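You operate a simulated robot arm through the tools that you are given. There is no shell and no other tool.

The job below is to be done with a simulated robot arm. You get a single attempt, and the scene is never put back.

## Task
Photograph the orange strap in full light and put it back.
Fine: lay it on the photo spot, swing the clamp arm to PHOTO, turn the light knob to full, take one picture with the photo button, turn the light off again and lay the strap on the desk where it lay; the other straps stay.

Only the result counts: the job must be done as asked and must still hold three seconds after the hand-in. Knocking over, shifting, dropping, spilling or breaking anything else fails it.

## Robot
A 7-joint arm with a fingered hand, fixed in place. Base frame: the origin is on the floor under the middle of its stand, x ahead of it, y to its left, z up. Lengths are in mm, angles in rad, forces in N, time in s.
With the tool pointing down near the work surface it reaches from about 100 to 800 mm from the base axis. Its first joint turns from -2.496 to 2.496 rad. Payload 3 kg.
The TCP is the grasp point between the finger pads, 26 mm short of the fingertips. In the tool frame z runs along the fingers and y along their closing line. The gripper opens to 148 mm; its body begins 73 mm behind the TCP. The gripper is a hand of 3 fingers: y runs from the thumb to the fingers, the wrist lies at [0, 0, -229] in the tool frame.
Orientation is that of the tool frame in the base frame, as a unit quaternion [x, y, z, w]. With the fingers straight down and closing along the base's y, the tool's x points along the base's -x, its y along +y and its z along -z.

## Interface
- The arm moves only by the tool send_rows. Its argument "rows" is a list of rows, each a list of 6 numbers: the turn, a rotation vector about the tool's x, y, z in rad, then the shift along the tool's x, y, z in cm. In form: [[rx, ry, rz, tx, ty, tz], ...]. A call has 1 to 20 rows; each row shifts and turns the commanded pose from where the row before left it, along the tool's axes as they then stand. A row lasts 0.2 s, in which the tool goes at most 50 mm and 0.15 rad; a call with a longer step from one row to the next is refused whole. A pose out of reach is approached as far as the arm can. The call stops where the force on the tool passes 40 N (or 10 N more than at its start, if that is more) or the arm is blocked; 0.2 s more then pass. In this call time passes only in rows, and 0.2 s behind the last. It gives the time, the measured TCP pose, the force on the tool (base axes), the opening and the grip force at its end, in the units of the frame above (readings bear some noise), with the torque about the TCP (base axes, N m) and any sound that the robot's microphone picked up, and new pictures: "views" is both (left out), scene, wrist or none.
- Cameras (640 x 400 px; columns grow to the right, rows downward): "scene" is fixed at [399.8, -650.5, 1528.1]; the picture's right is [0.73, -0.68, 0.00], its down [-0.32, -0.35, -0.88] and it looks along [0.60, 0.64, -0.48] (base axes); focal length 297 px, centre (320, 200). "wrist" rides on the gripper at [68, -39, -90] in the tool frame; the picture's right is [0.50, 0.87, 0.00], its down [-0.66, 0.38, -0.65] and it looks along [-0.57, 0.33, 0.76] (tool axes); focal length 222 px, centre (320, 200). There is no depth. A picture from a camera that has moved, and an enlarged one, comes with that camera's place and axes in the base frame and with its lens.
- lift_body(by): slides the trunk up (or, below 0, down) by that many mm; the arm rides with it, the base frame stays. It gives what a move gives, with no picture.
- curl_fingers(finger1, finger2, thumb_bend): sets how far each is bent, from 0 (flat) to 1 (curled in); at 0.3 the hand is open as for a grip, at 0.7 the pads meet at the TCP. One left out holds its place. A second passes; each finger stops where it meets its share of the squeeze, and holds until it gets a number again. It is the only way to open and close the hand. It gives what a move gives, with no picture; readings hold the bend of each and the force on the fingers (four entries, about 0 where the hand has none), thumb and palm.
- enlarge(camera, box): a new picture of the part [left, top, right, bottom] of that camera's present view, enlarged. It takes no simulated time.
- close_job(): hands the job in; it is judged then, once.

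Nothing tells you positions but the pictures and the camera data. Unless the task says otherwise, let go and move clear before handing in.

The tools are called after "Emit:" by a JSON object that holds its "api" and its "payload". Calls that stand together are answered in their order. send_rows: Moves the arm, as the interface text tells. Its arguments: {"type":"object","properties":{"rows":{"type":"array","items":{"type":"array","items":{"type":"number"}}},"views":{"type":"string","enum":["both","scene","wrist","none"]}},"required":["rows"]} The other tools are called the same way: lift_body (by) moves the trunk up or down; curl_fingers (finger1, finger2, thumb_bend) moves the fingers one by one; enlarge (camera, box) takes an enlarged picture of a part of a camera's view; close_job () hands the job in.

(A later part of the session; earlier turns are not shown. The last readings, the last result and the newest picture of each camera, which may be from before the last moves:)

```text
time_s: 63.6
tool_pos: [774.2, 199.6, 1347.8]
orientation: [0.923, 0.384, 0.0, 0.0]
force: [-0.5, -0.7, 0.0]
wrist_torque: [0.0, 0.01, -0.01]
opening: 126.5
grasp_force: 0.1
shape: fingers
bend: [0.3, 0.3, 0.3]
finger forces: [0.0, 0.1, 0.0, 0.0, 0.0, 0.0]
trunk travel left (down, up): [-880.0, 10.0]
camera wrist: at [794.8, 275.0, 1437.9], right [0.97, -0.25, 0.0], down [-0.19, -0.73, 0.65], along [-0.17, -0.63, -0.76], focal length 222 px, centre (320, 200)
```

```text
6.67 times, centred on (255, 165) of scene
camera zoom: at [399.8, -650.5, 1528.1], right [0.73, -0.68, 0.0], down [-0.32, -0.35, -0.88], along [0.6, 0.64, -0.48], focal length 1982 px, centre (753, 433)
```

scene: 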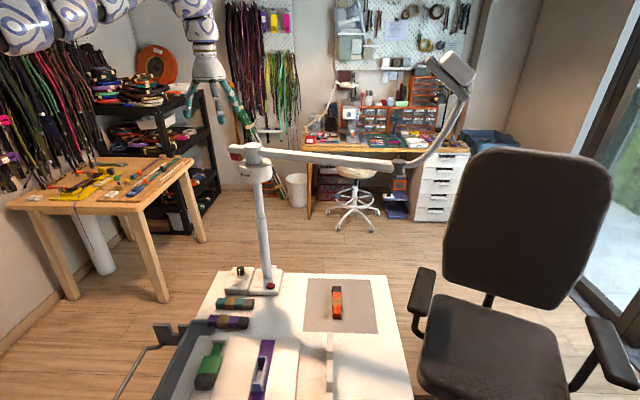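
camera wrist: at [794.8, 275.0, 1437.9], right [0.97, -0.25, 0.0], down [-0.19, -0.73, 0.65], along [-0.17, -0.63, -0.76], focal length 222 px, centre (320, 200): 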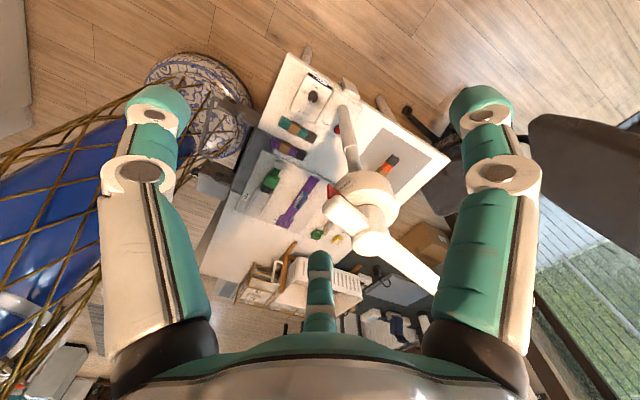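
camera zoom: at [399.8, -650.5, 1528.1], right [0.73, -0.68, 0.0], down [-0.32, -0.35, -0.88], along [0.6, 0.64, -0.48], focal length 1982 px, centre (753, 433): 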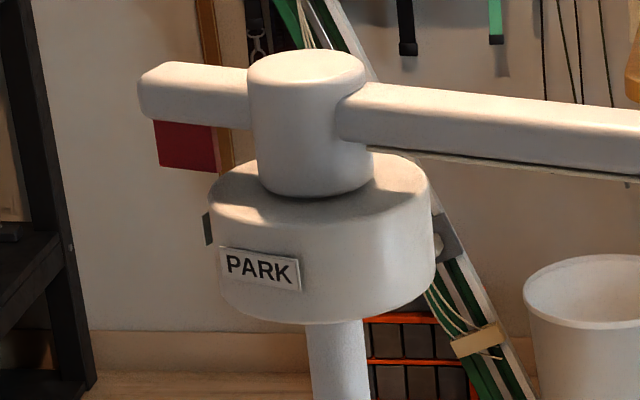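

The flag now overlaps the left half of the PHOTO label. At PARK the stub sat about 12° clockwise of its label, and the mat lies at -67° from the post, so the true PHOTO position is probably a few degrees further. I'll go back and push gently to see whether there's a stop.

Emit:
{"api": "send_rows", "payload": {"rows": [[0, 0, 0, -0.8, 3.6, 0], [0, 0, 0, -0.8, 3.6, 0], [0, 0, 0, -0.8, 3.6, 0], [0, 0, 0, -0.8, 3.6, 0], [0, 0, 0, -0.8, 3.6, 0], [0, 0, 0, 0, 0, 0]], "views": "none"}}

Emit:
{"api": "curl_fingers", "payload": {"finger1": 0.7, "finger2": 0.7, "thumb_bend": 0.7}}

Emit:
{"api": "lift_body", "payload": {"by": -98}}

Emit:
{"api": "send_rows", "payload": {"rows": [[0, 0, 0, -0.5, 0.495, 0], [0, 0, 0, -0.5, 0.495, 0], [0, 0, 0, -0.5, 0.495, 0], [0, 0, 0, -0.213, 0.211, 0], [0, 0, 0, -0.213, 0.211, 0], [0, 0, 0, -0.213, 0.211, 0], [0, 0, 0, 0, 0, 0]], "views": "scene"}}

```text
time_s: 65.0
tool_pos: [871.2, 47.5, 1347.1]
orientation: [0.923, 0.386, 0.0, 0.0]
force: [-0.4, 0.6, -0.3]
wrist_torque: [-0.03, -0.03, 0.01]
opening: 126.3
grasp_force: 0.1
shape: fingers
bend: [0.3, 0.3, 0.3]
finger forces: [0.0, 0.1, 0.0, 0.0, 0.0, 0.0]
trunk travel left (down, up): [-880.0, 10.0]
```

```text
time_s: 66.0
tool_pos: [872.3, 47.2, 1343.8]
orientation: [0.923, 0.385, 0.001, 0.0]
force: [0.5, 0.3, 0.6]
wrist_torque: [-0.02, 0.02, -0.01]
opening: 0.3
grasp_force: 0.1
shape: fingers
bend: [0.69, 0.69, 0.7]
finger forces: [0.1, 0.0, 0.0, 0.0, 0.0, 0.0]
trunk travel left (down, up): [-880.0, 10.0]
```

```text
time_s: 67.3
tool_pos: [873.3, 47.4, 1248.0]
orientation: [0.923, 0.385, -0.001, 0.0]
force: [-0.9, -0.3, 1.7]
wrist_torque: [0.03, -0.01, -0.04]
opening: 0.2
grasp_force: 0.0
shape: fingers
bend: [0.69, 0.69, 0.7]
finger forces: [0.0, 0.0, 0.0, 0.0, 0.0, 0.1]
trunk travel left (down, up): [-782.0, 108.0]
```

```text
time_s: 68.9
tool_pos: [873.6, 16.6, 1248.3]
orientation: [0.923, 0.384, 0.0, 0.0]
force: [1.4, 0.6, 0.5]
wrist_torque: [-0.06, 0.05, 0.03]
opening: 0.2
grasp_force: 0.6
shape: fingers
bend: [0.69, 0.7, 0.7]
finger forces: [0.0, 1.3, 0.0, 0.0, 0.0, 0.0]
trunk travel left (down, up): [-782.0, 108.0]
```

scene: 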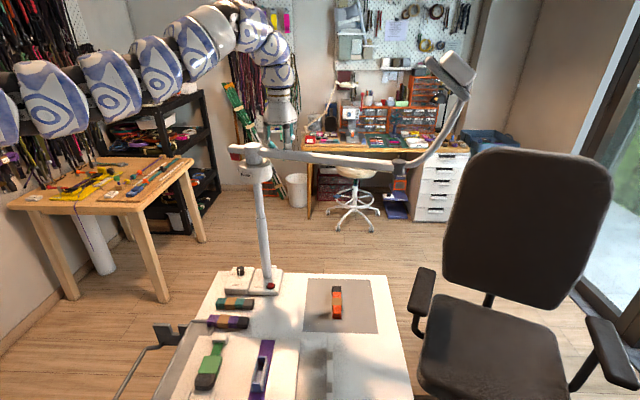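

Light contact again at the same spot. I'll push a few mm at a time and watch whether the force climbs, which would mean a stop.

Emit:
{"api": "send_rows", "payload": {"rows": [[0, 0, 0, -0.142, 0.141, 0], [0, 0, 0, -0.142, 0.141, 0], [0, 0, 0, -0.142, 0.141, 0], [0, 0, 0, 0, 0, 0]], "views": "none"}}

Emit:
{"api": "send_rows", "payload": {"rows": [[0, 0, 0, -0.142, 0.141, 0], [0, 0, 0, -0.142, 0.141, 0], [0, 0, 0, -0.142, 0.141, 0], [0, 0, 0, 0, 0, 0]], "views": "scene"}}

Emit:
{"api": "enlarge", "payload": {"camera": "scene", "box": [220, 20, 480, 190]}}

```text
time_s: 69.9
tool_pos: [872.2, 11.1, 1247.7]
orientation: [0.923, 0.384, 0.0, 0.0]
force: [3.3, 2.0, 2.2]
wrist_torque: [-0.09, 0.04, 0.03]
opening: 0.2
grasp_force: 1.6
shape: fingers
bend: [0.69, 0.7, 0.7]
finger forces: [0.0, 3.7, 0.0, 0.1, 0.0, 0.1]
trunk travel left (down, up): [-782.0, 108.0]
```

```text
time_s: 70.9
tool_pos: [873.1, 4.1, 1247.8]
orientation: [0.923, 0.385, 0.0, 0.0]
force: [2.3, 1.5, 1.4]
wrist_torque: [-0.06, 0.05, 0.01]
opening: 0.4
grasp_force: 1.7
shape: fingers
bend: [0.69, 0.7, 0.7]
finger forces: [0.0, 3.0, 0.1, 0.0, 0.0, 0.0]
trunk travel left (down, up): [-782.0, 108.0]
```

scene: 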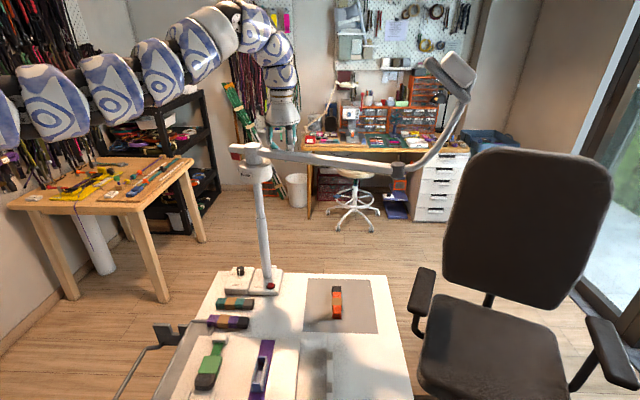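

```text
2.35 times, centred on (350, 105) of scene
camera zoom: at [399.8, -650.5, 1528.1], right [0.73, -0.68, 0.0], down [-0.32, -0.35, -0.88], along [0.6, 0.64, -0.48], focal length 700 px, centre (249, 424)
```

zoom: 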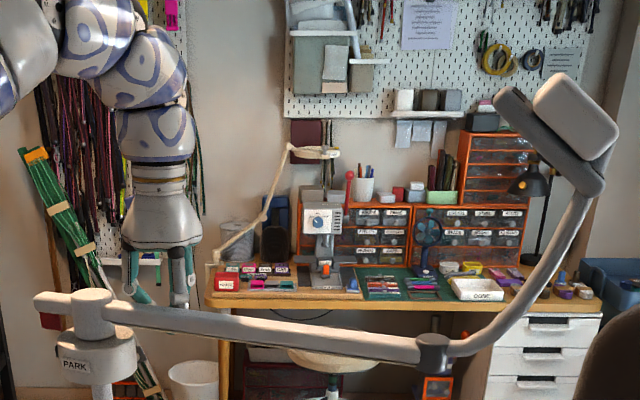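

The bar is now about -64° with no stop felt and only 3–4 N of friction. I'll zoom on the PARK label and collar from the scene camera to pin down the label geometry before deciding how far to go.

Emit:
{"api": "enlarge", "payload": {"camera": "scene", "box": [230, 140, 280, 190]}}

Emit:
{"api": "enlarge", "payload": {"camera": "wrist", "box": [0, 0, 320, 200]}}

```text
8.00 times, centred on (255, 165) of scene
camera zoom: at [399.8, -650.5, 1528.1], right [0.73, -0.68, 0.0], down [-0.32, -0.35, -0.88], along [0.6, 0.64, -0.48], focal length 2378 px, centre (840, 480)
```

zoom: 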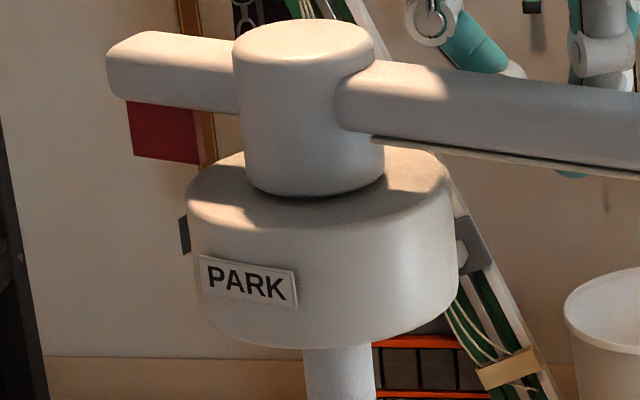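

```text
2.00 times, centred on (160, 100) of wrist
camera zoom: at [893.5, 80.5, 1337.8], right [0.97, -0.25, 0.0], down [-0.19, -0.73, 0.65], along [-0.17, -0.63, -0.76], focal length 444 px, centre (640, 400)
```

zoom: 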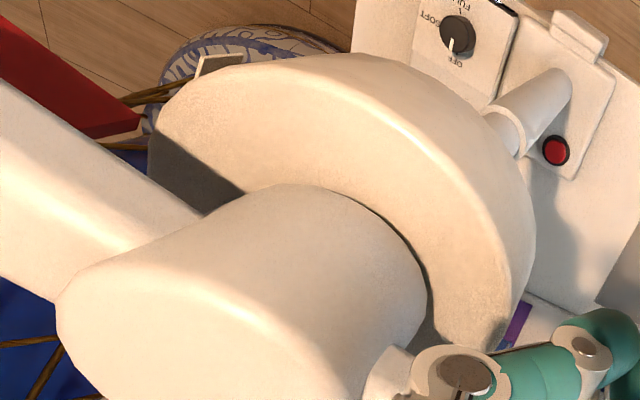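

The labels are about 85° apart, so PHOTO could be a bit further than here. I'll keep creeping to feel for an end stop; the friction is steady, so this is reversible.

Emit:
{"api": "send_rows", "payload": {"rows": [[0, 0, 0, -0.142, 0.141, 0], [0, 0, 0, -0.142, 0.141, 0], [0, 0, 0, 0, 0, 0]], "views": "none"}}

Emit:
{"api": "send_rows", "payload": {"rows": [[0, 0, 0, -0.142, 0.141, 0], [0, 0, 0, 0, 0, 0]], "views": "none"}}

Emit:
{"api": "send_rows", "payload": {"rows": [[0, 0, 0, -0.142, 0.141, 0], [0, 0, 0, 0, 0, 0]], "views": "both"}}

Emit:
{"api": "enlarge", "payload": {"camera": "scene", "box": [220, 20, 480, 190]}}

```text
time_s: 71.7
tool_pos: [872.8, 2.0, 1248.2]
orientation: [0.923, 0.385, 0.0, 0.0]
force: [2.1, 2.3, 0.2]
wrist_torque: [-0.01, 0.09, 0.01]
opening: 0.1
grasp_force: 1.3
shape: fingers
bend: [0.69, 0.7, 0.7]
finger forces: [0.1, 2.9, 0.1, 0.0, 0.0, 0.0]
trunk travel left (down, up): [-782.0, 108.0]
```

```text
time_s: 72.3
tool_pos: [871.6, -0.7, 1247.9]
orientation: [0.923, 0.385, 0.0, 0.001]
force: [2.9, 1.9, 2.1]
wrist_torque: [-0.06, 0.06, 0.05]
opening: 0.4
grasp_force: 1.5
shape: fingers
bend: [0.69, 0.7, 0.7]
finger forces: [0.0, 2.9, 0.0, 0.0, 0.0, 0.0]
trunk travel left (down, up): [-782.0, 108.0]
```

```text
time_s: 72.9
tool_pos: [873.2, -2.5, 1247.5]
orientation: [0.923, 0.385, 0.0, 0.0]
force: [1.9, 1.8, 0.8]
wrist_torque: [-0.04, 0.06, 0.04]
opening: 0.2
grasp_force: 1.2
shape: fingers
bend: [0.69, 0.7, 0.7]
finger forces: [0.0, 2.6, 0.0, 0.0, 0.0, 0.0]
trunk travel left (down, up): [-782.0, 108.0]
camera wrist: at [893.0, 72.7, 1338.1], right [0.97, -0.25, 0.0], down [-0.19, -0.73, 0.65], along [-0.17, -0.63, -0.76], focal length 222 px, centre (320, 200)
```

scene: 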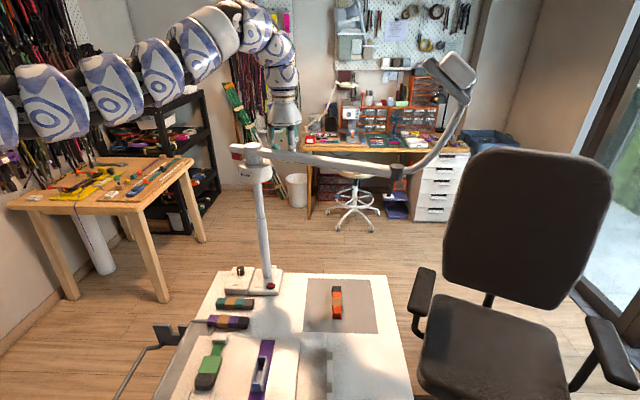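
wrist: 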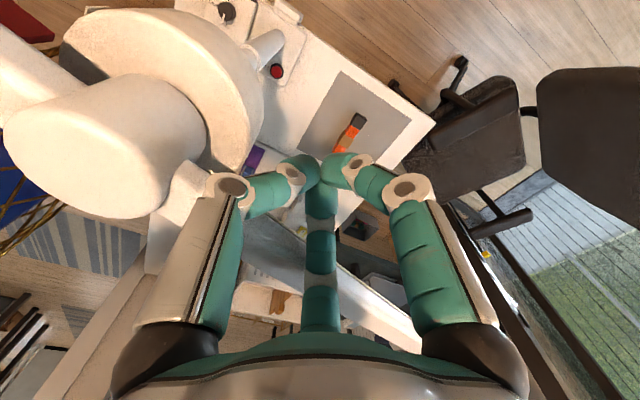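

```text
2.35 times, centred on (350, 105) of scene
camera zoom: at [399.8, -650.5, 1528.1], right [0.73, -0.68, 0.0], down [-0.32, -0.35, -0.88], along [0.6, 0.64, -0.48], focal length 700 px, centre (249, 424)
```

zoom: 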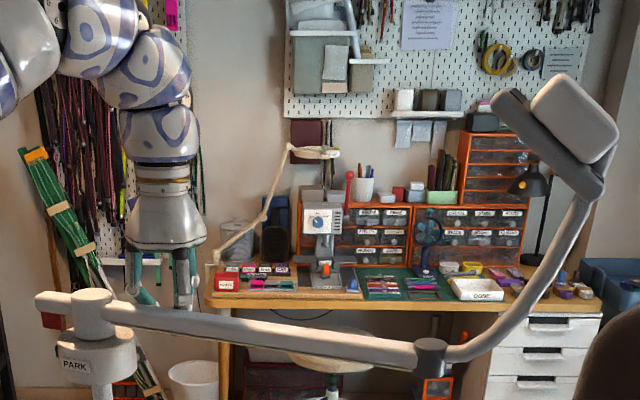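

Still no stop at about -66°. I'll creep a little more, checking the force at each step.

Emit:
{"api": "send_rows", "payload": {"rows": [[0, 0, 0, -0.142, 0.141, 0], [0, 0, 0, -0.142, 0.141, 0], [0, 0, 0, 0, 0, 0]], "views": "none"}}

Emit:
{"api": "send_rows", "payload": {"rows": [[0, 0, 0, -0.142, 0.141, 0], [0, 0, 0, -0.142, 0.141, 0], [0, 0, 0, 0, 0, 0]], "views": "scene"}}

Emit:
{"api": "enlarge", "payload": {"camera": "scene", "box": [220, 20, 480, 190]}}

```text
time_s: 73.7
tool_pos: [872.8, -6.7, 1247.9]
orientation: [0.923, 0.386, 0.0, -0.001]
force: [2.2, 1.9, 1.4]
wrist_torque: [-0.05, 0.06, 0.02]
opening: 0.3
grasp_force: 1.4
shape: fingers
bend: [0.69, 0.7, 0.7]
finger forces: [0.0, 2.9, 0.1, 0.0, 0.0, 0.0]
trunk travel left (down, up): [-782.0, 108.0]
```

```text
time_s: 74.5
tool_pos: [873.2, -10.0, 1247.8]
orientation: [0.923, 0.385, 0.0, 0.0]
force: [2.7, 1.3, 1.6]
wrist_torque: [-0.09, 0.05, 0.07]
opening: 0.3
grasp_force: 1.3
shape: fingers
bend: [0.69, 0.7, 0.7]
finger forces: [0.0, 2.8, 0.0, 0.0, 0.0, 0.0]
trunk travel left (down, up): [-782.0, 108.0]
```

scene: 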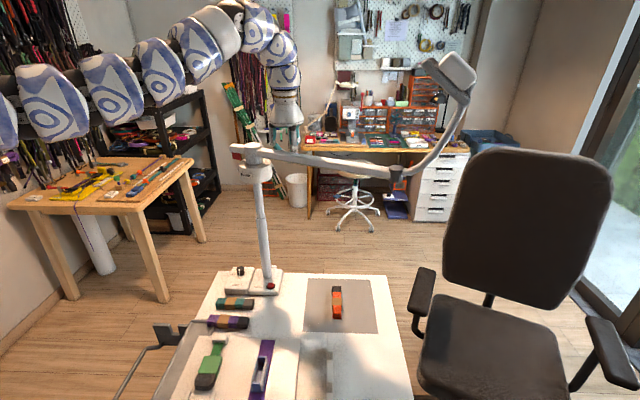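

```text
2.35 times, centred on (350, 105) of scene
camera zoom: at [399.8, -650.5, 1528.1], right [0.73, -0.68, 0.0], down [-0.32, -0.35, -0.88], along [0.6, 0.64, -0.48], focal length 700 px, centre (249, 424)
```

zoom: 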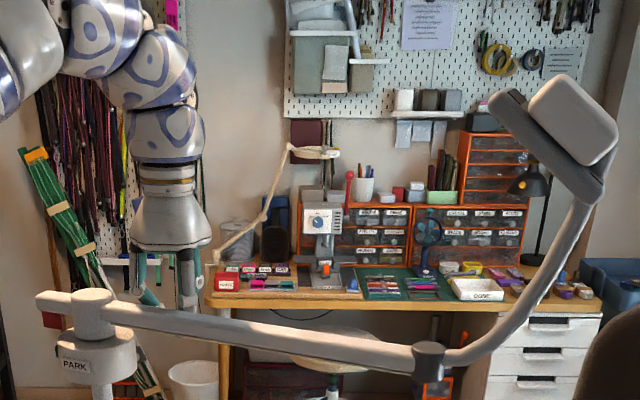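

The bar is now at about -67°, pointing over the mat's center. I'll back off and look at the flag and label from the +y side again, on the way to the knob.

Emit:
{"api": "send_rows", "payload": {"rows": [[0, 0, 0, 1.07, -1.06, 0], [0, 0, 0, 1.07, -1.06, 0], [0, 0, 0, 1.07, -1.06, 0], [0, 0, 0, 0, 0, 0]], "views": "none"}}

Emit:
{"api": "lift_body", "payload": {"by": 98}}

Emit:
{"api": "curl_fingers", "payload": {"finger1": 0.3, "finger2": 0.3, "thumb_bend": 0.3}}

Emit:
{"api": "send_rows", "payload": {"rows": [[0, 0, 0, 0.8, -3.6, 0], [0, 0, 0, 0.8, -3.6, 0], [0, 0, 0, 0.8, -3.6, 0], [0, 0, 0, 0.8, -3.6, 0], [0, 0, 0, 0.8, -3.6, 0], [0, 0, 0, 0, 0, 0]], "views": "both"}}

Emit:
{"api": "enlarge", "payload": {"camera": "wrist", "box": [310, 150, 430, 270]}}

```text
time_s: 75.5
tool_pos: [871.7, 34.4, 1247.4]
orientation: [0.923, 0.385, 0.0, 0.0]
force: [-0.6, -0.2, -0.5]
wrist_torque: [-0.01, -0.02, 0.0]
opening: 0.1
grasp_force: 0.1
shape: fingers
bend: [0.69, 0.7, 0.7]
finger forces: [0.0, 0.0, 0.0, 0.0, 0.0, 0.0]
trunk travel left (down, up): [-782.0, 108.0]
```

```text
time_s: 76.8
tool_pos: [873.2, 34.0, 1346.3]
orientation: [0.923, 0.385, 0.001, 0.0]
force: [-0.2, 0.3, -1.0]
wrist_torque: [0.01, 0.01, 0.04]
opening: 0.2
grasp_force: 0.0
shape: fingers
bend: [0.69, 0.7, 0.7]
finger forces: [0.1, 0.1, 0.0, 0.0, 0.0, 0.0]
trunk travel left (down, up): [-880.0, 10.0]
```

```text
time_s: 77.8
tool_pos: [871.8, 34.5, 1345.4]
orientation: [0.923, 0.385, 0.0, 0.0]
force: [1.0, 0.3, -0.5]
wrist_torque: [0.0, 0.01, -0.02]
opening: 126.5
grasp_force: 0.2
shape: fingers
bend: [0.3, 0.3, 0.3]
finger forces: [0.0, 0.0, 0.0, 0.0, 0.0, 0.1]
trunk travel left (down, up): [-880.0, 10.0]
```

```text
time_s: 79.2
tool_pos: [774.0, 187.4, 1345.9]
orientation: [0.923, 0.385, -0.001, 0.0]
force: [-0.4, -1.3, 0.3]
wrist_torque: [0.03, 0.02, -0.03]
opening: 126.6
grasp_force: 0.1
shape: fingers
bend: [0.3, 0.3, 0.3]
finger forces: [0.1, 0.0, 0.0, 0.0, 0.0, 0.0]
trunk travel left (down, up): [-880.0, 10.0]
camera wrist: at [794.1, 263.4, 1436.4], right [0.97, -0.25, 0.0], down [-0.19, -0.73, 0.65], along [-0.17, -0.63, -0.76], focal length 222 px, centre (320, 200)
```

scene: 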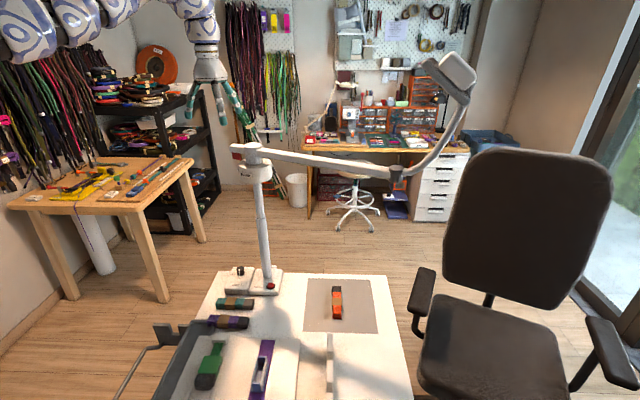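
wrist: 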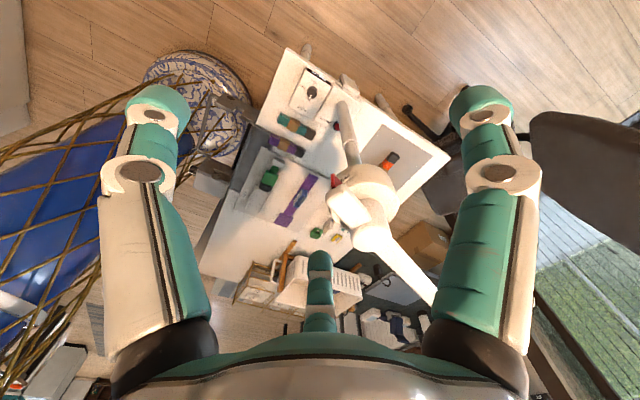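

```text
3.33 times, centred on (370, 210) of wrist
camera zoom: at [794.1, 263.4, 1436.4], right [0.97, -0.25, 0.0], down [-0.19, -0.73, 0.65], along [-0.17, -0.63, -0.76], focal length 740 px, centre (153, 167)
```

zoom: 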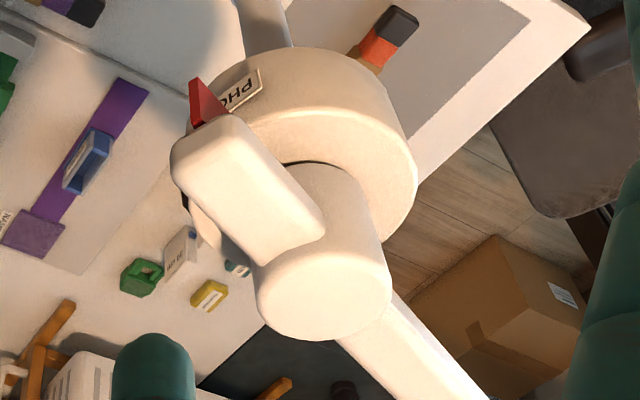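

The bar measures about -68° here, pointing at the mat's center, and the flag is over the PHOTO label. I'll use the lit spot later to confirm the aim. Now I'll take a closer look at the knob.

Emit:
{"api": "enlarge", "payload": {"camera": "wrist", "box": [285, 65, 345, 125]}}

```text
6.67 times, centred on (315, 95) of wrist
camera zoom: at [794.1, 263.4, 1436.4], right [0.97, -0.25, 0.0], down [-0.19, -0.73, 0.65], along [-0.17, -0.63, -0.76], focal length 1481 px, centre (353, 900)
```

zoom: 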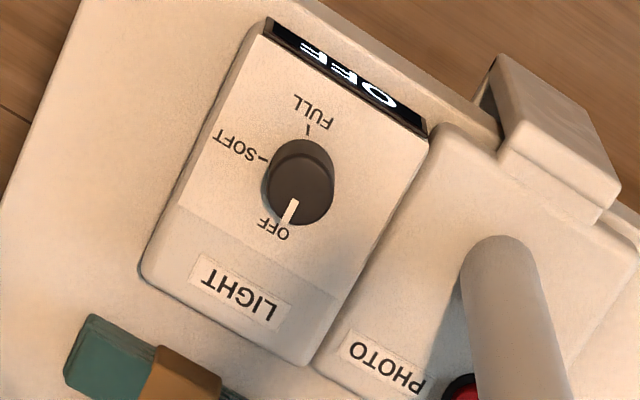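

The light box has a display that now reads "OFF", which will give me feedback. The knob points at OFF, with SOFT and FULL at 90° and 180° clockwise. I'll wind the wrist to the other end of its turn so I can twist the knob a full 180°.

Emit:
{"api": "send_rows", "payload": {"rows": [[0, 0, -0.15, 0, 0, 0], [0, 0, -0.15, 0, 0, 0], [0, 0, -0.15, 0, 0, 0], [0, 0, -0.15, 0, 0, 0], [0, 0, -0.15, 0, 0, 0], [0, 0, -0.15, 0, 0, 0], [0, 0, -0.15, 0, 0, 0], [0, 0, -0.15, 0, 0, 0], [0, 0, -0.15, 0, 0, 0], [0, 0, -0.15, 0, 0, 0], [0, 0, -0.15, 0, 0, 0], [0, 0, -0.15, 0, 0, 0], [0, 0, -0.15, 0, 0, 0], [0, 0, -0.15, 0, 0, 0], [0, 0, -0.15, 0, 0, 0], [0, 0, -0.15, 0, 0, 0], [0, 0, -0.15, 0, 0, 0], [0, 0, -0.15, 0, 0, 0], [0, 0, -0.15, 0, 0, 0], [0, 0, -0.15, 0, 0, 0]], "views": "wrist"}}

```text
time_s: 83.4
tool_pos: [772.6, 188.5, 1345.7]
orientation: [-0.319, 0.948, 0.0, 0.001]
force: [-0.1, 0.9, -0.4]
wrist_torque: [-0.03, 0.02, 0.0]
opening: 126.6
grasp_force: 0.0
shape: fingers
bend: [0.3, 0.3, 0.3]
finger forces: [0.0, 0.0, 0.0, 0.2, 0.0, 0.0]
trunk travel left (down, up): [-880.0, 10.0]
camera wrist: at [742.5, 117.0, 1436.6], right [-0.92, 0.39, 0.0], down [0.29, 0.7, 0.65], along [0.25, 0.6, -0.76], focal length 222 px, centre (320, 200)
```

wrist: 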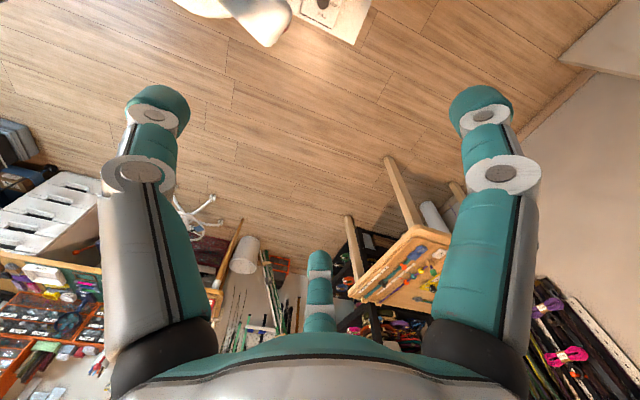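

Emit:
{"api": "send_rows", "payload": {"rows": [[0, 0, -0.14, 0, 0, 0], [0, 0, 0, 1.2, 2.71, 0], [0, 0, 0, 1.2, 2.71, 0], [0, 0, 0, 1.2, 2.71, 0], [0, 0, 0, 0, 0, 0]], "views": "scene"}}

Emit:
{"api": "lift_body", "payload": {"by": -250}}

Emit:
{"api": "send_rows", "payload": {"rows": [[0, 0, 0, 0, 0, 3], [0, 0, 0, 0, 0, 3], [0, 0, 0, 0, 0, 3], [0, 0, 0, 0, 0, 3], [0, 0, 0, 0, 0, 0]], "views": "both"}}

```text
time_s: 84.6
tool_pos: [726.5, 208.0, 1345.6]
orientation: [-0.384, 0.923, 0.0, 0.0]
force: [-0.5, 0.0, 0.0]
wrist_torque: [0.0, 0.0, 0.02]
opening: 126.6
grasp_force: 0.1
shape: fingers
bend: [0.3, 0.3, 0.3]
finger forces: [0.0, 0.0, 0.0, 0.1, 0.1, 0.1]
out of reach, approached as far as the arm can: row 3, 4
trunk travel left (down, up): [-880.0, 10.0]
```

scene: 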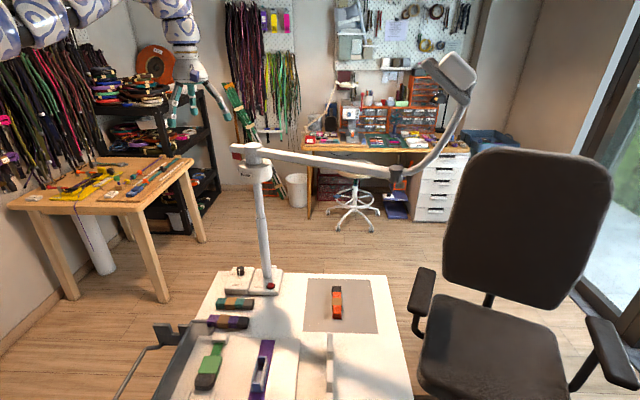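

```text
time_s: 87.2
tool_pos: [725.6, 206.4, 1094.8]
orientation: [-0.384, 0.923, -0.001, -0.001]
force: [-0.5, 0.8, 0.6]
wrist_torque: [0.03, 0.01, -0.01]
opening: 126.6
grasp_force: 0.0
shape: fingers
bend: [0.3, 0.3, 0.3]
finger forces: [0.1, 0.1, 0.1, 0.0, 0.1, 0.1]
trunk travel left (down, up): [-630.0, 260.0]
```

```text
time_s: 88.4
tool_pos: [725.7, 206.5, 975.7]
orientation: [-0.384, 0.924, 0.0, 0.0]
force: [0.5, 0.2, -0.6]
wrist_torque: [0.0, 0.01, 0.0]
opening: 126.6
grasp_force: 0.0
shape: fingers
bend: [0.3, 0.3, 0.3]
finger forces: [0.0, 0.0, 0.0, 0.1, 0.0, 0.0]
trunk travel left (down, up): [-630.0, 260.0]
camera wrist: at [707.7, 131.1, 1066.3], right [-0.97, 0.26, 0.0], down [0.2, 0.73, 0.65], along [0.17, 0.63, -0.76], focal length 222 px, centre (320, 200)
```

scene: 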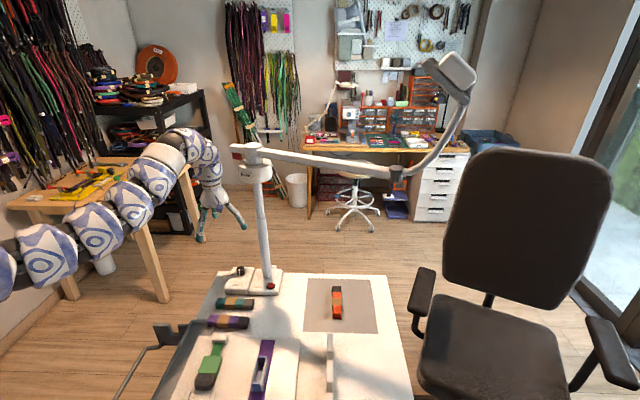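
wrist: 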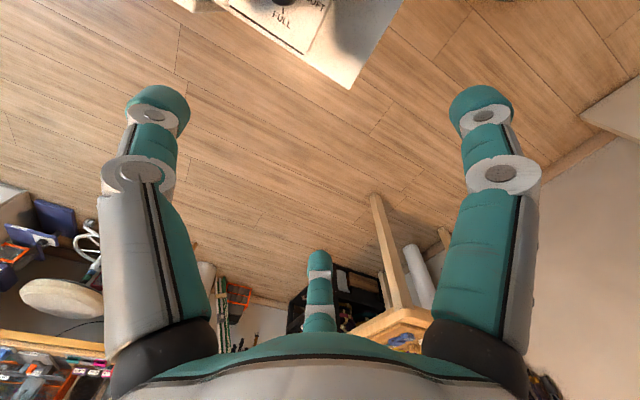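

The hand is low on the +y side, clear of the stub. I'll half-close the fingers so the thumb clears the post, lower to about z=890, and approach the knob.

Emit:
{"api": "curl_fingers", "payload": {"finger1": 0.5, "finger2": 0.5, "thumb_bend": 0.5}}

Emit:
{"api": "send_rows", "payload": {"rows": [[0, 0, 0, 0, 0, 3], [0, 0, 0, 0, 0, 3], [0, 0, 0, 0, 0, 2.2], [0, 0, 0, 0, 0, 0], [0, 0, 0, 1.245, -1.635, 0], [0, 0, 0, 1.245, -1.635, 0], [0, 0, 0, 1.245, -1.635, 0], [0, 0, 0, 0, 0, 0]], "views": "both"}}

Emit:
{"api": "enlarge", "payload": {"camera": "wrist", "box": [220, 0, 440, 140]}}

Emit:
{"api": "enlarge", "payload": {"camera": "scene", "box": [190, 130, 310, 300]}}

```text
time_s: 89.4
tool_pos: [726.9, 207.0, 977.0]
orientation: [-0.383, 0.924, 0.0, 0.001]
force: [-0.4, 0.3, 0.3]
wrist_torque: [0.03, -0.01, 0.0]
opening: 62.7
grasp_force: 0.0
shape: fingers
bend: [0.5, 0.5, 0.5]
finger forces: [0.0, 0.0, 0.0, 0.0, 0.0, 0.1]
trunk travel left (down, up): [-630.0, 260.0]
```

```text
time_s: 91.2
tool_pos: [735.6, 145.2, 892.5]
orientation: [-0.383, 0.924, 0.0, 0.0]
force: [0.3, 0.0, -0.7]
wrist_torque: [-0.01, -0.01, 0.0]
opening: 62.5
grasp_force: 0.0
shape: fingers
bend: [0.5, 0.5, 0.5]
finger forces: [0.0, 0.0, 0.1, 0.1, 0.0, 0.0]
trunk travel left (down, up): [-630.0, 260.0]
camera wrist: at [715.6, 69.8, 982.7], right [-0.97, 0.26, 0.0], down [0.19, 0.73, 0.65], along [0.17, 0.63, -0.76], focal length 222 px, centre (320, 200)
```

scene: 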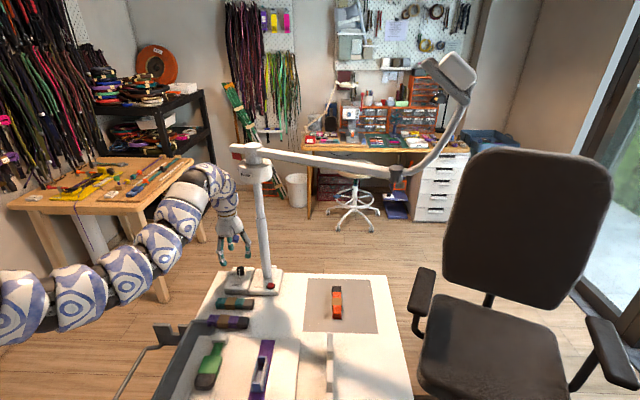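
wrist: 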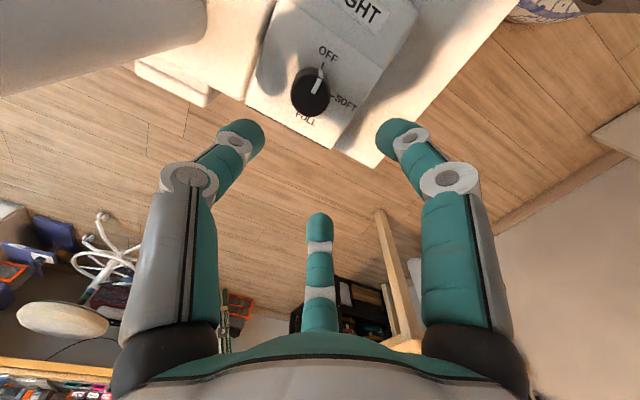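

```text
2.86 times, centred on (330, 70) of wrist
camera zoom: at [715.6, 69.8, 982.7], right [-0.97, 0.26, 0.0], down [0.19, 0.73, 0.65], along [0.17, 0.63, -0.76], focal length 635 px, centre (291, 571)
```

zoom: 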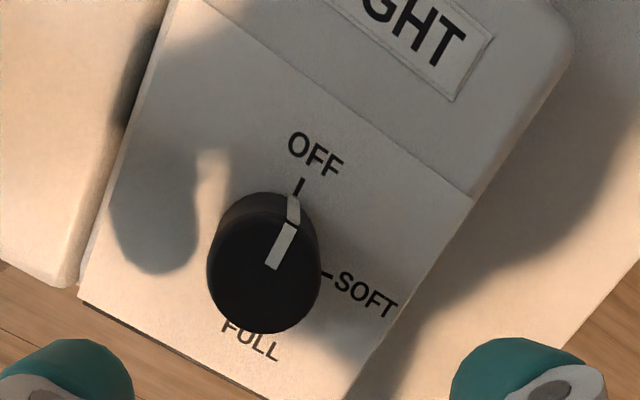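

```text
2.35 times, centred on (250, 215) of scene
camera zoom: at [399.8, -650.5, 1528.1], right [0.73, -0.68, 0.0], down [-0.32, -0.35, -0.88], along [0.6, 0.64, -0.48], focal length 700 px, centre (485, 165)
```

zoom: 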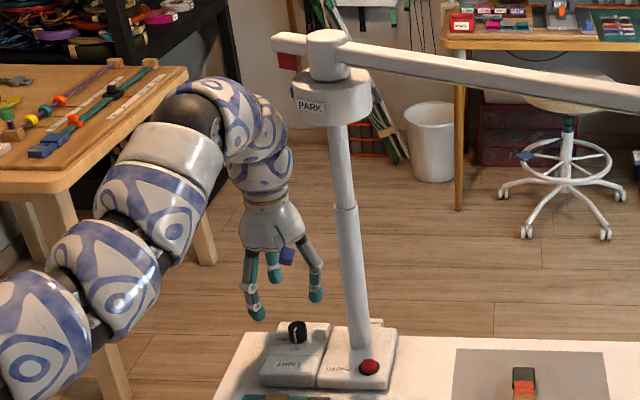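

Clear view: the knob is about 26 mm wide with its axis near (733, 110). I'll center the hand over it and re-measure.

Emit:
{"api": "send_rows", "payload": {"rows": [[0, 0, 0, 1.295, -1.11, 0], [0, 0, 0, 1.295, -1.11, 0], [0, 0, 0, 0, 0, 0]], "views": "both"}}

Emit:
{"api": "enlarge", "payload": {"camera": "wrist", "box": [220, 60, 420, 200]}}

Emit:
{"api": "enlarge", "payload": {"camera": "scene", "box": [200, 200, 300, 300]}}

```text
time_s: 92.0
tool_pos: [732.3, 112.0, 891.8]
orientation: [-0.384, 0.924, 0.0, 0.0]
force: [-1.1, -0.7, 0.3]
wrist_torque: [0.02, -0.01, 0.01]
opening: 62.3
grasp_force: 0.1
shape: fingers
bend: [0.5, 0.5, 0.5]
finger forces: [0.1, 0.1, 0.1, 0.1, 0.1, 0.0]
trunk travel left (down, up): [-630.0, 260.0]
camera wrist: at [713.9, 36.1, 983.3], right [-0.97, 0.26, 0.0], down [0.19, 0.73, 0.65], along [0.17, 0.63, -0.76], focal length 222 px, centre (320, 200)
```

scene: 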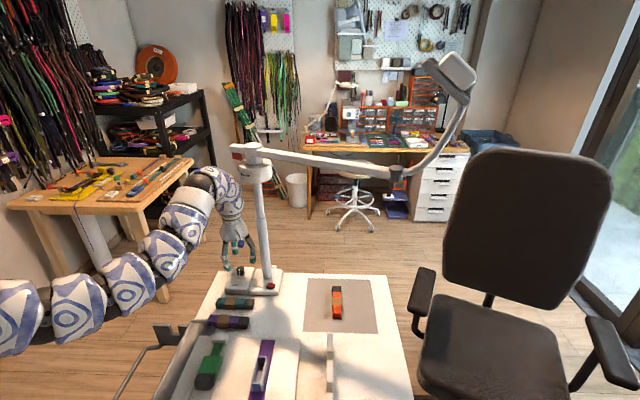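
wrist: 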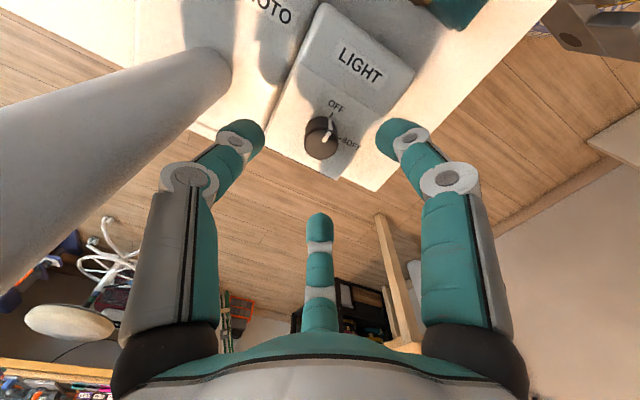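

```text
2.86 times, centred on (320, 130) of wrist
camera zoom: at [713.9, 36.1, 983.3], right [-0.97, 0.26, 0.0], down [0.19, 0.73, 0.65], along [0.17, 0.63, -0.76], focal length 635 px, centre (320, 400)
```

zoom: 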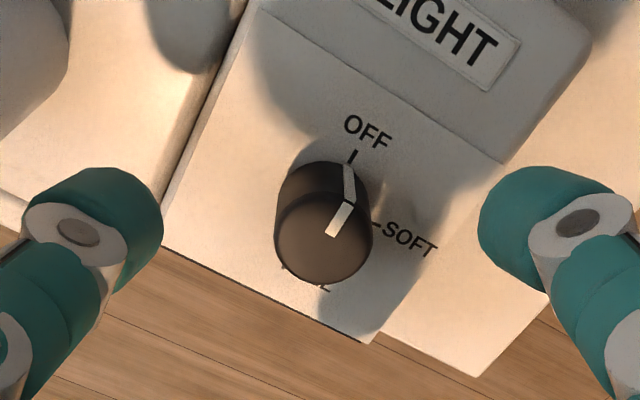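

```text
4.00 times, centred on (250, 250) of scene
camera zoom: at [399.8, -650.5, 1528.1], right [0.73, -0.68, 0.0], down [-0.32, -0.35, -0.88], along [0.6, 0.64, -0.48], focal length 1189 px, centre (600, 0)
```

zoom: 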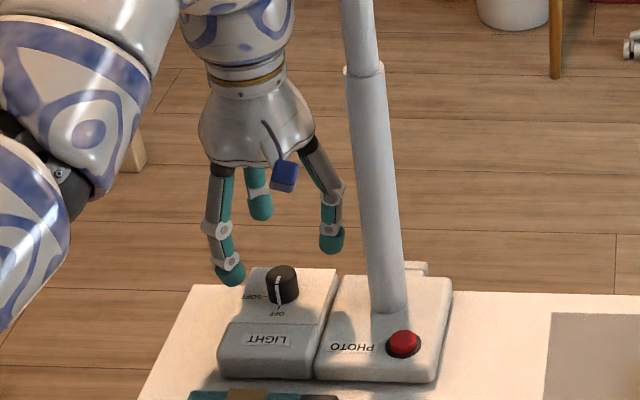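

The knob's top center is near (732.6, 109.6, 830) and the hand is almost centered over it. I'll trim and descend around it to about z=842.

Emit:
{"api": "send_rows", "payload": {"rows": [[0, 0, 0, 0.15, -0.19, 1.5], [0, 0, 0, 0, 0, 1.5], [0, 0, 0, 0, 0, 1.5], [0, 0, 0, 0, 0, 0.5], [0, 0, 0, 0, 0, 0]], "views": "wrist"}}

Emit:
{"api": "enlarge", "payload": {"camera": "wrist", "box": [220, 80, 420, 240]}}

Emit:
{"api": "enlarge", "payload": {"camera": "scene", "box": [200, 220, 300, 300]}}

```text
time_s: 93.2
tool_pos: [733.3, 107.8, 844.9]
orientation: [-0.384, 0.923, 0.0, 0.0]
force: [-0.5, -0.6, 7.4]
wrist_torque: [-0.09, 0.3, -0.01]
opening: 62.7
grasp_force: 3.4
shape: fingers
bend: [0.5, 0.5, 0.5]
finger forces: [5.9, 0.0, 0.0, 0.0, 0.0, 0.0]
trunk travel left (down, up): [-630.0, 260.0]
camera wrist: at [713.3, 33.1, 934.5], right [-0.97, 0.26, 0.0], down [0.19, 0.73, 0.65], along [0.17, 0.63, -0.76], focal length 222 px, centre (320, 200)
```

wrist: 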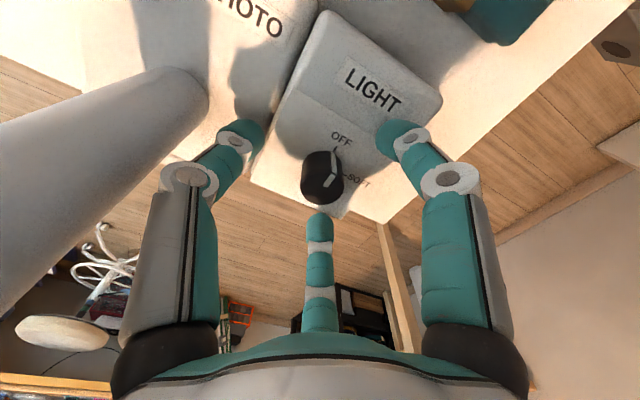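

```text
2.50 times, centred on (320, 160) of wrist
camera zoom: at [713.3, 33.1, 934.5], right [-0.97, 0.26, 0.0], down [0.19, 0.73, 0.65], along [0.17, 0.63, -0.76], focal length 555 px, centre (320, 300)
```

zoom: 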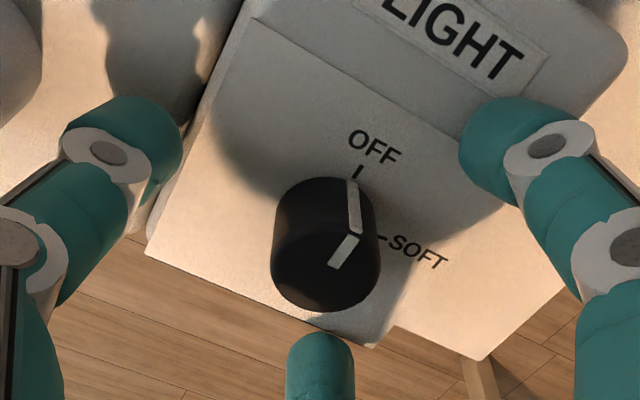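

```text
5.00 times, centred on (250, 260) of scene
camera zoom: at [399.8, -650.5, 1528.1], right [0.73, -0.68, 0.0], down [-0.32, -0.35, -0.88], along [0.6, 0.64, -0.48], focal length 1486 px, centre (670, -100)
```

zoom: 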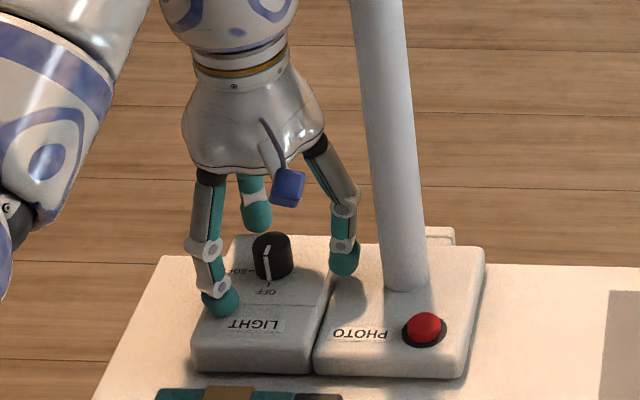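

One finger is resting on the raised front part of the box (6 N). I'll lift slightly, turn the hand 30° so all three fingers land on clear areas, re-center and go down again.

Emit:
{"api": "send_rows", "payload": {"rows": [[0, 0, 0, 0, 0, -1.2], [0, 0, 0.131, 0, 0, 0], [0, 0, 0.131, 0, 0, 0], [0, 0, 0.131, 0, 0, 0], [0, 0, 0.131, 0, 0, 0], [0, 0, 0, 0, 0, 0]], "views": "wrist"}}

Emit:
{"api": "enlarge", "payload": {"camera": "wrist", "box": [220, 80, 420, 240]}}

```text
time_s: 94.6
tool_pos: [731.5, 110.3, 855.5]
orientation: [-0.131, 0.991, 0.001, -0.001]
force: [0.4, -0.3, -0.3]
wrist_torque: [0.0, -0.01, 0.0]
opening: 62.6
grasp_force: 0.0
shape: fingers
bend: [0.5, 0.5, 0.5]
finger forces: [0.0, 0.0, 0.0, 0.1, 0.1, 0.0]
trunk travel left (down, up): [-630.0, 260.0]
camera wrist: at [678.3, 54.1, 945.4], right [-0.71, 0.71, 0.0], down [0.54, 0.54, 0.65], along [0.46, 0.46, -0.76], focal length 222 px, centre (320, 200)
```

wrist: 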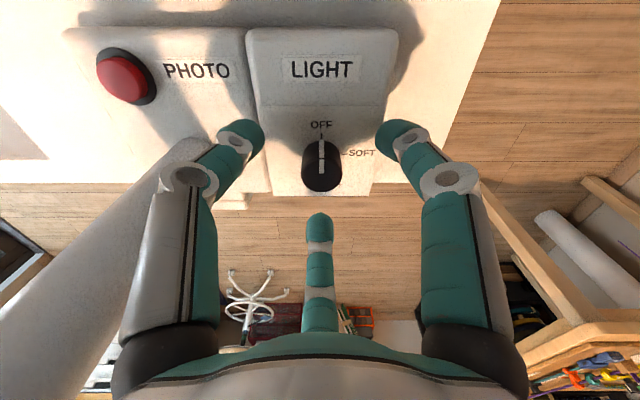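

```text
2.50 times, centred on (320, 160) of wrist
camera zoom: at [678.3, 54.1, 945.4], right [-0.71, 0.71, 0.0], down [0.54, 0.54, 0.65], along [0.46, 0.46, -0.76], focal length 555 px, centre (320, 300)
```

zoom: 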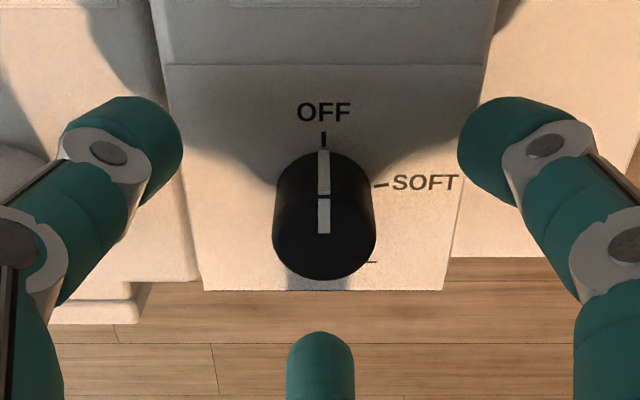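

The hand is centered on the knob, with OFF facing the camera side. I'll lower to about z=842 and check for contact.

Emit:
{"api": "send_rows", "payload": {"rows": [[0, 0, 0, -0.09, 0, 0.6], [0, 0, 0, 0, 0, 0.4], [0, 0, 0, 0, 0, 0]], "views": "none"}}

Emit:
{"api": "send_rows", "payload": {"rows": [[0, 0, 0, 0, 0, 0.3], [0, 0, 0, 0, 0, 0]], "views": "none"}}

Emit:
{"api": "enlarge", "payload": {"camera": "wrist", "box": [220, 80, 420, 240]}}

Emit:
{"api": "enlarge", "payload": {"camera": "scene", "box": [210, 230, 290, 300]}}

```text
time_s: 95.4
tool_pos: [733.2, 110.0, 844.3]
orientation: [-0.13, 0.991, 0.0, -0.001]
force: [-0.3, 0.4, 0.4]
wrist_torque: [0.01, -0.05, 0.0]
opening: 62.2
grasp_force: 0.2
shape: fingers
bend: [0.5, 0.5, 0.5]
finger forces: [0.0, 0.0, 0.0, 0.1, 0.1, 0.0]
trunk travel left (down, up): [-630.0, 260.0]
```

```text
time_s: 96.0
tool_pos: [732.4, 109.0, 843.2]
orientation: [-0.13, 0.991, 0.001, 0.001]
force: [0.3, 1.0, 17.1]
wrist_torque: [0.2, 0.78, -0.06]
opening: 62.5
grasp_force: 8.4
shape: fingers
bend: [0.49, 0.5, 0.5]
finger forces: [16.8, 0.0, 0.1, 0.0, 0.0, 0.0]
trunk travel left (down, up): [-630.0, 260.0]
```

```text
2.50 times, centred on (320, 160) of wrist
camera zoom: at [678.2, 54.2, 934.0], right [-0.71, 0.71, 0.0], down [0.53, 0.54, 0.66], along [0.46, 0.46, -0.76], focal length 555 px, centre (320, 300)
```

zoom: 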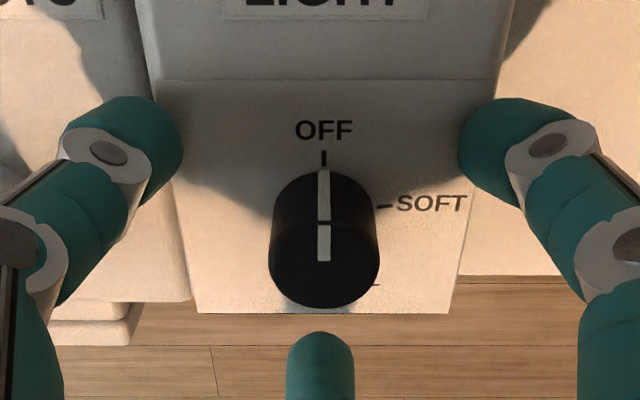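

```text
5.71 times, centred on (250, 265) of scene
camera zoom: at [399.8, -650.5, 1528.1], right [0.73, -0.68, 0.0], down [-0.32, -0.35, -0.88], along [0.6, 0.64, -0.48], focal length 1699 px, centre (720, -171)
```

zoom: 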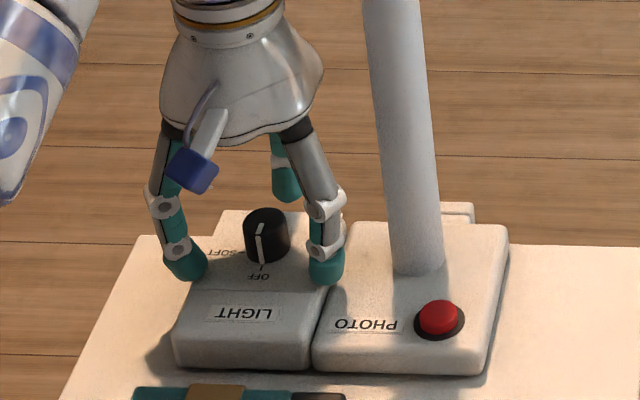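

Finger 1 is touching the box surface, which gives me the plate height. I'll lift 4 mm and close on the knob.

Emit:
{"api": "send_rows", "payload": {"rows": [[0, 0, 0, 0, 0, -0.4], [0, 0, 0, 0, 0, 0]], "views": "none"}}

Emit:
{"api": "curl_fingers", "payload": {"finger1": 0.7, "finger2": 0.7, "thumb_bend": 0.7}}

Emit:
{"api": "enlarge", "payload": {"camera": "wrist", "box": [220, 80, 420, 240]}}

Emit:
{"api": "enlarge", "payload": {"camera": "scene", "box": [210, 230, 290, 300]}}

```text
time_s: 96.6
tool_pos: [732.7, 108.9, 844.8]
orientation: [-0.13, 0.991, 0.0, 0.0]
force: [0.8, -0.2, -0.6]
wrist_torque: [0.01, -0.03, 0.03]
opening: 62.5
grasp_force: 0.1
shape: fingers
bend: [0.5, 0.5, 0.5]
finger forces: [0.0, 0.0, 0.0, 0.0, 0.0, 0.0]
trunk travel left (down, up): [-630.0, 260.0]
```

```text
time_s: 97.6
tool_pos: [732.9, 108.7, 846.2]
orientation: [-0.13, 0.992, 0.0, 0.0]
force: [-0.9, -2.0, -2.0]
wrist_torque: [-0.01, 0.03, -0.03]
opening: 17.1
grasp_force: 8.6
shape: fingers
bend: [0.63, 0.64, 0.66]
finger forces: [6.0, 4.8, 0.0, 0.0, 6.9, 0.0]
trunk travel left (down, up): [-630.0, 260.0]
```

```text
2.50 times, centred on (320, 160) of wrist
camera zoom: at [678.9, 53.3, 936.5], right [-0.71, 0.71, 0.0], down [0.53, 0.54, 0.65], along [0.46, 0.46, -0.76], focal length 555 px, centre (320, 300)
```

zoom: 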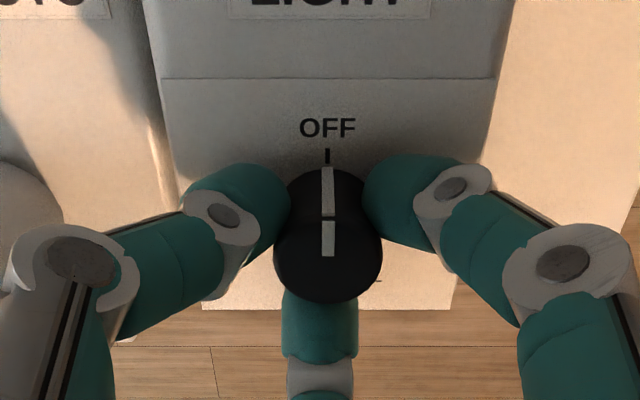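

```text
5.71 times, centred on (250, 265) of scene
camera zoom: at [399.8, -650.5, 1528.1], right [0.73, -0.68, 0.0], down [-0.32, -0.35, -0.88], along [0.6, 0.64, -0.48], focal length 1699 px, centre (720, -171)
```

zoom: 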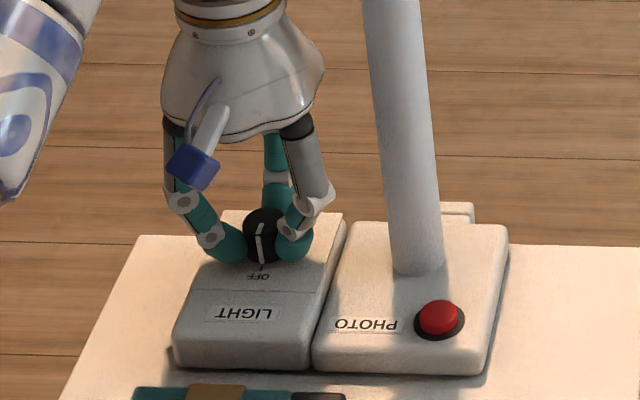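

All three fingers hold the knob evenly. I'll twist clockwise in steps and read the torque.

Emit:
{"api": "send_rows", "payload": {"rows": [[0, 0, 0.1, 0, 0, 0], [0, 0, 0.1, 0, 0, 0], [0, 0, 0.1, 0, 0, 0], [0, 0, 0.1, 0, 0, 0], [0, 0, 0.1, 0, 0, 0], [0, 0, 0, 0, 0, 0]], "views": "wrist"}}

Emit:
{"api": "enlarge", "payload": {"camera": "wrist", "box": [220, 80, 420, 240]}}

```text
time_s: 99.0
tool_pos: [732.6, 107.8, 847.0]
orientation: [0.12, 0.993, 0.0, 0.0]
force: [-2.9, -5.1, -3.3]
wrist_torque: [-0.14, 0.09, 0.01]
opening: 17.1
grasp_force: 9.3
shape: fingers
bend: [0.63, 0.65, 0.66]
finger forces: [6.0, 3.9, 0.0, 0.0, 8.8, 0.0]
trunk travel left (down, up): [-630.0, 260.0]
camera wrist: at [659.4, 87.0, 936.6], right [-0.28, 0.96, 0.0], down [0.73, 0.21, 0.65], along [0.63, 0.18, -0.76], focal length 222 px, centre (320, 200)
```

wrist: 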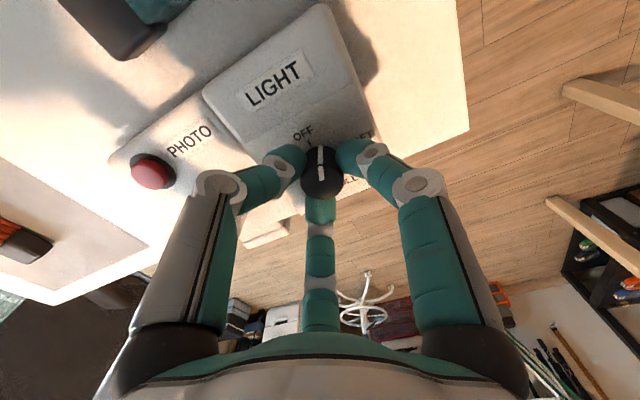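

```text
2.50 times, centred on (320, 160) of wrist
camera zoom: at [659.4, 87.0, 936.6], right [-0.28, 0.96, 0.0], down [0.73, 0.21, 0.65], along [0.63, 0.18, -0.76], focal length 555 px, centre (320, 300)
```

zoom: 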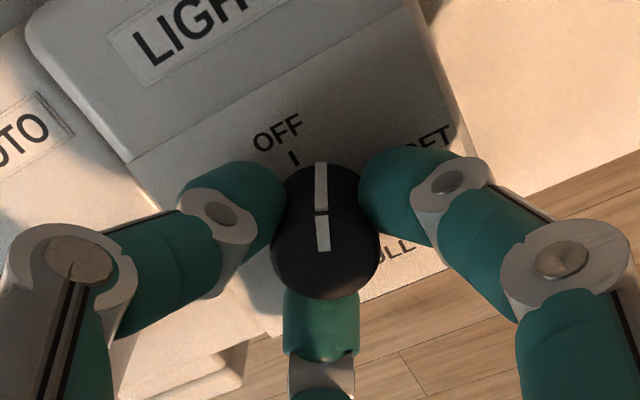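

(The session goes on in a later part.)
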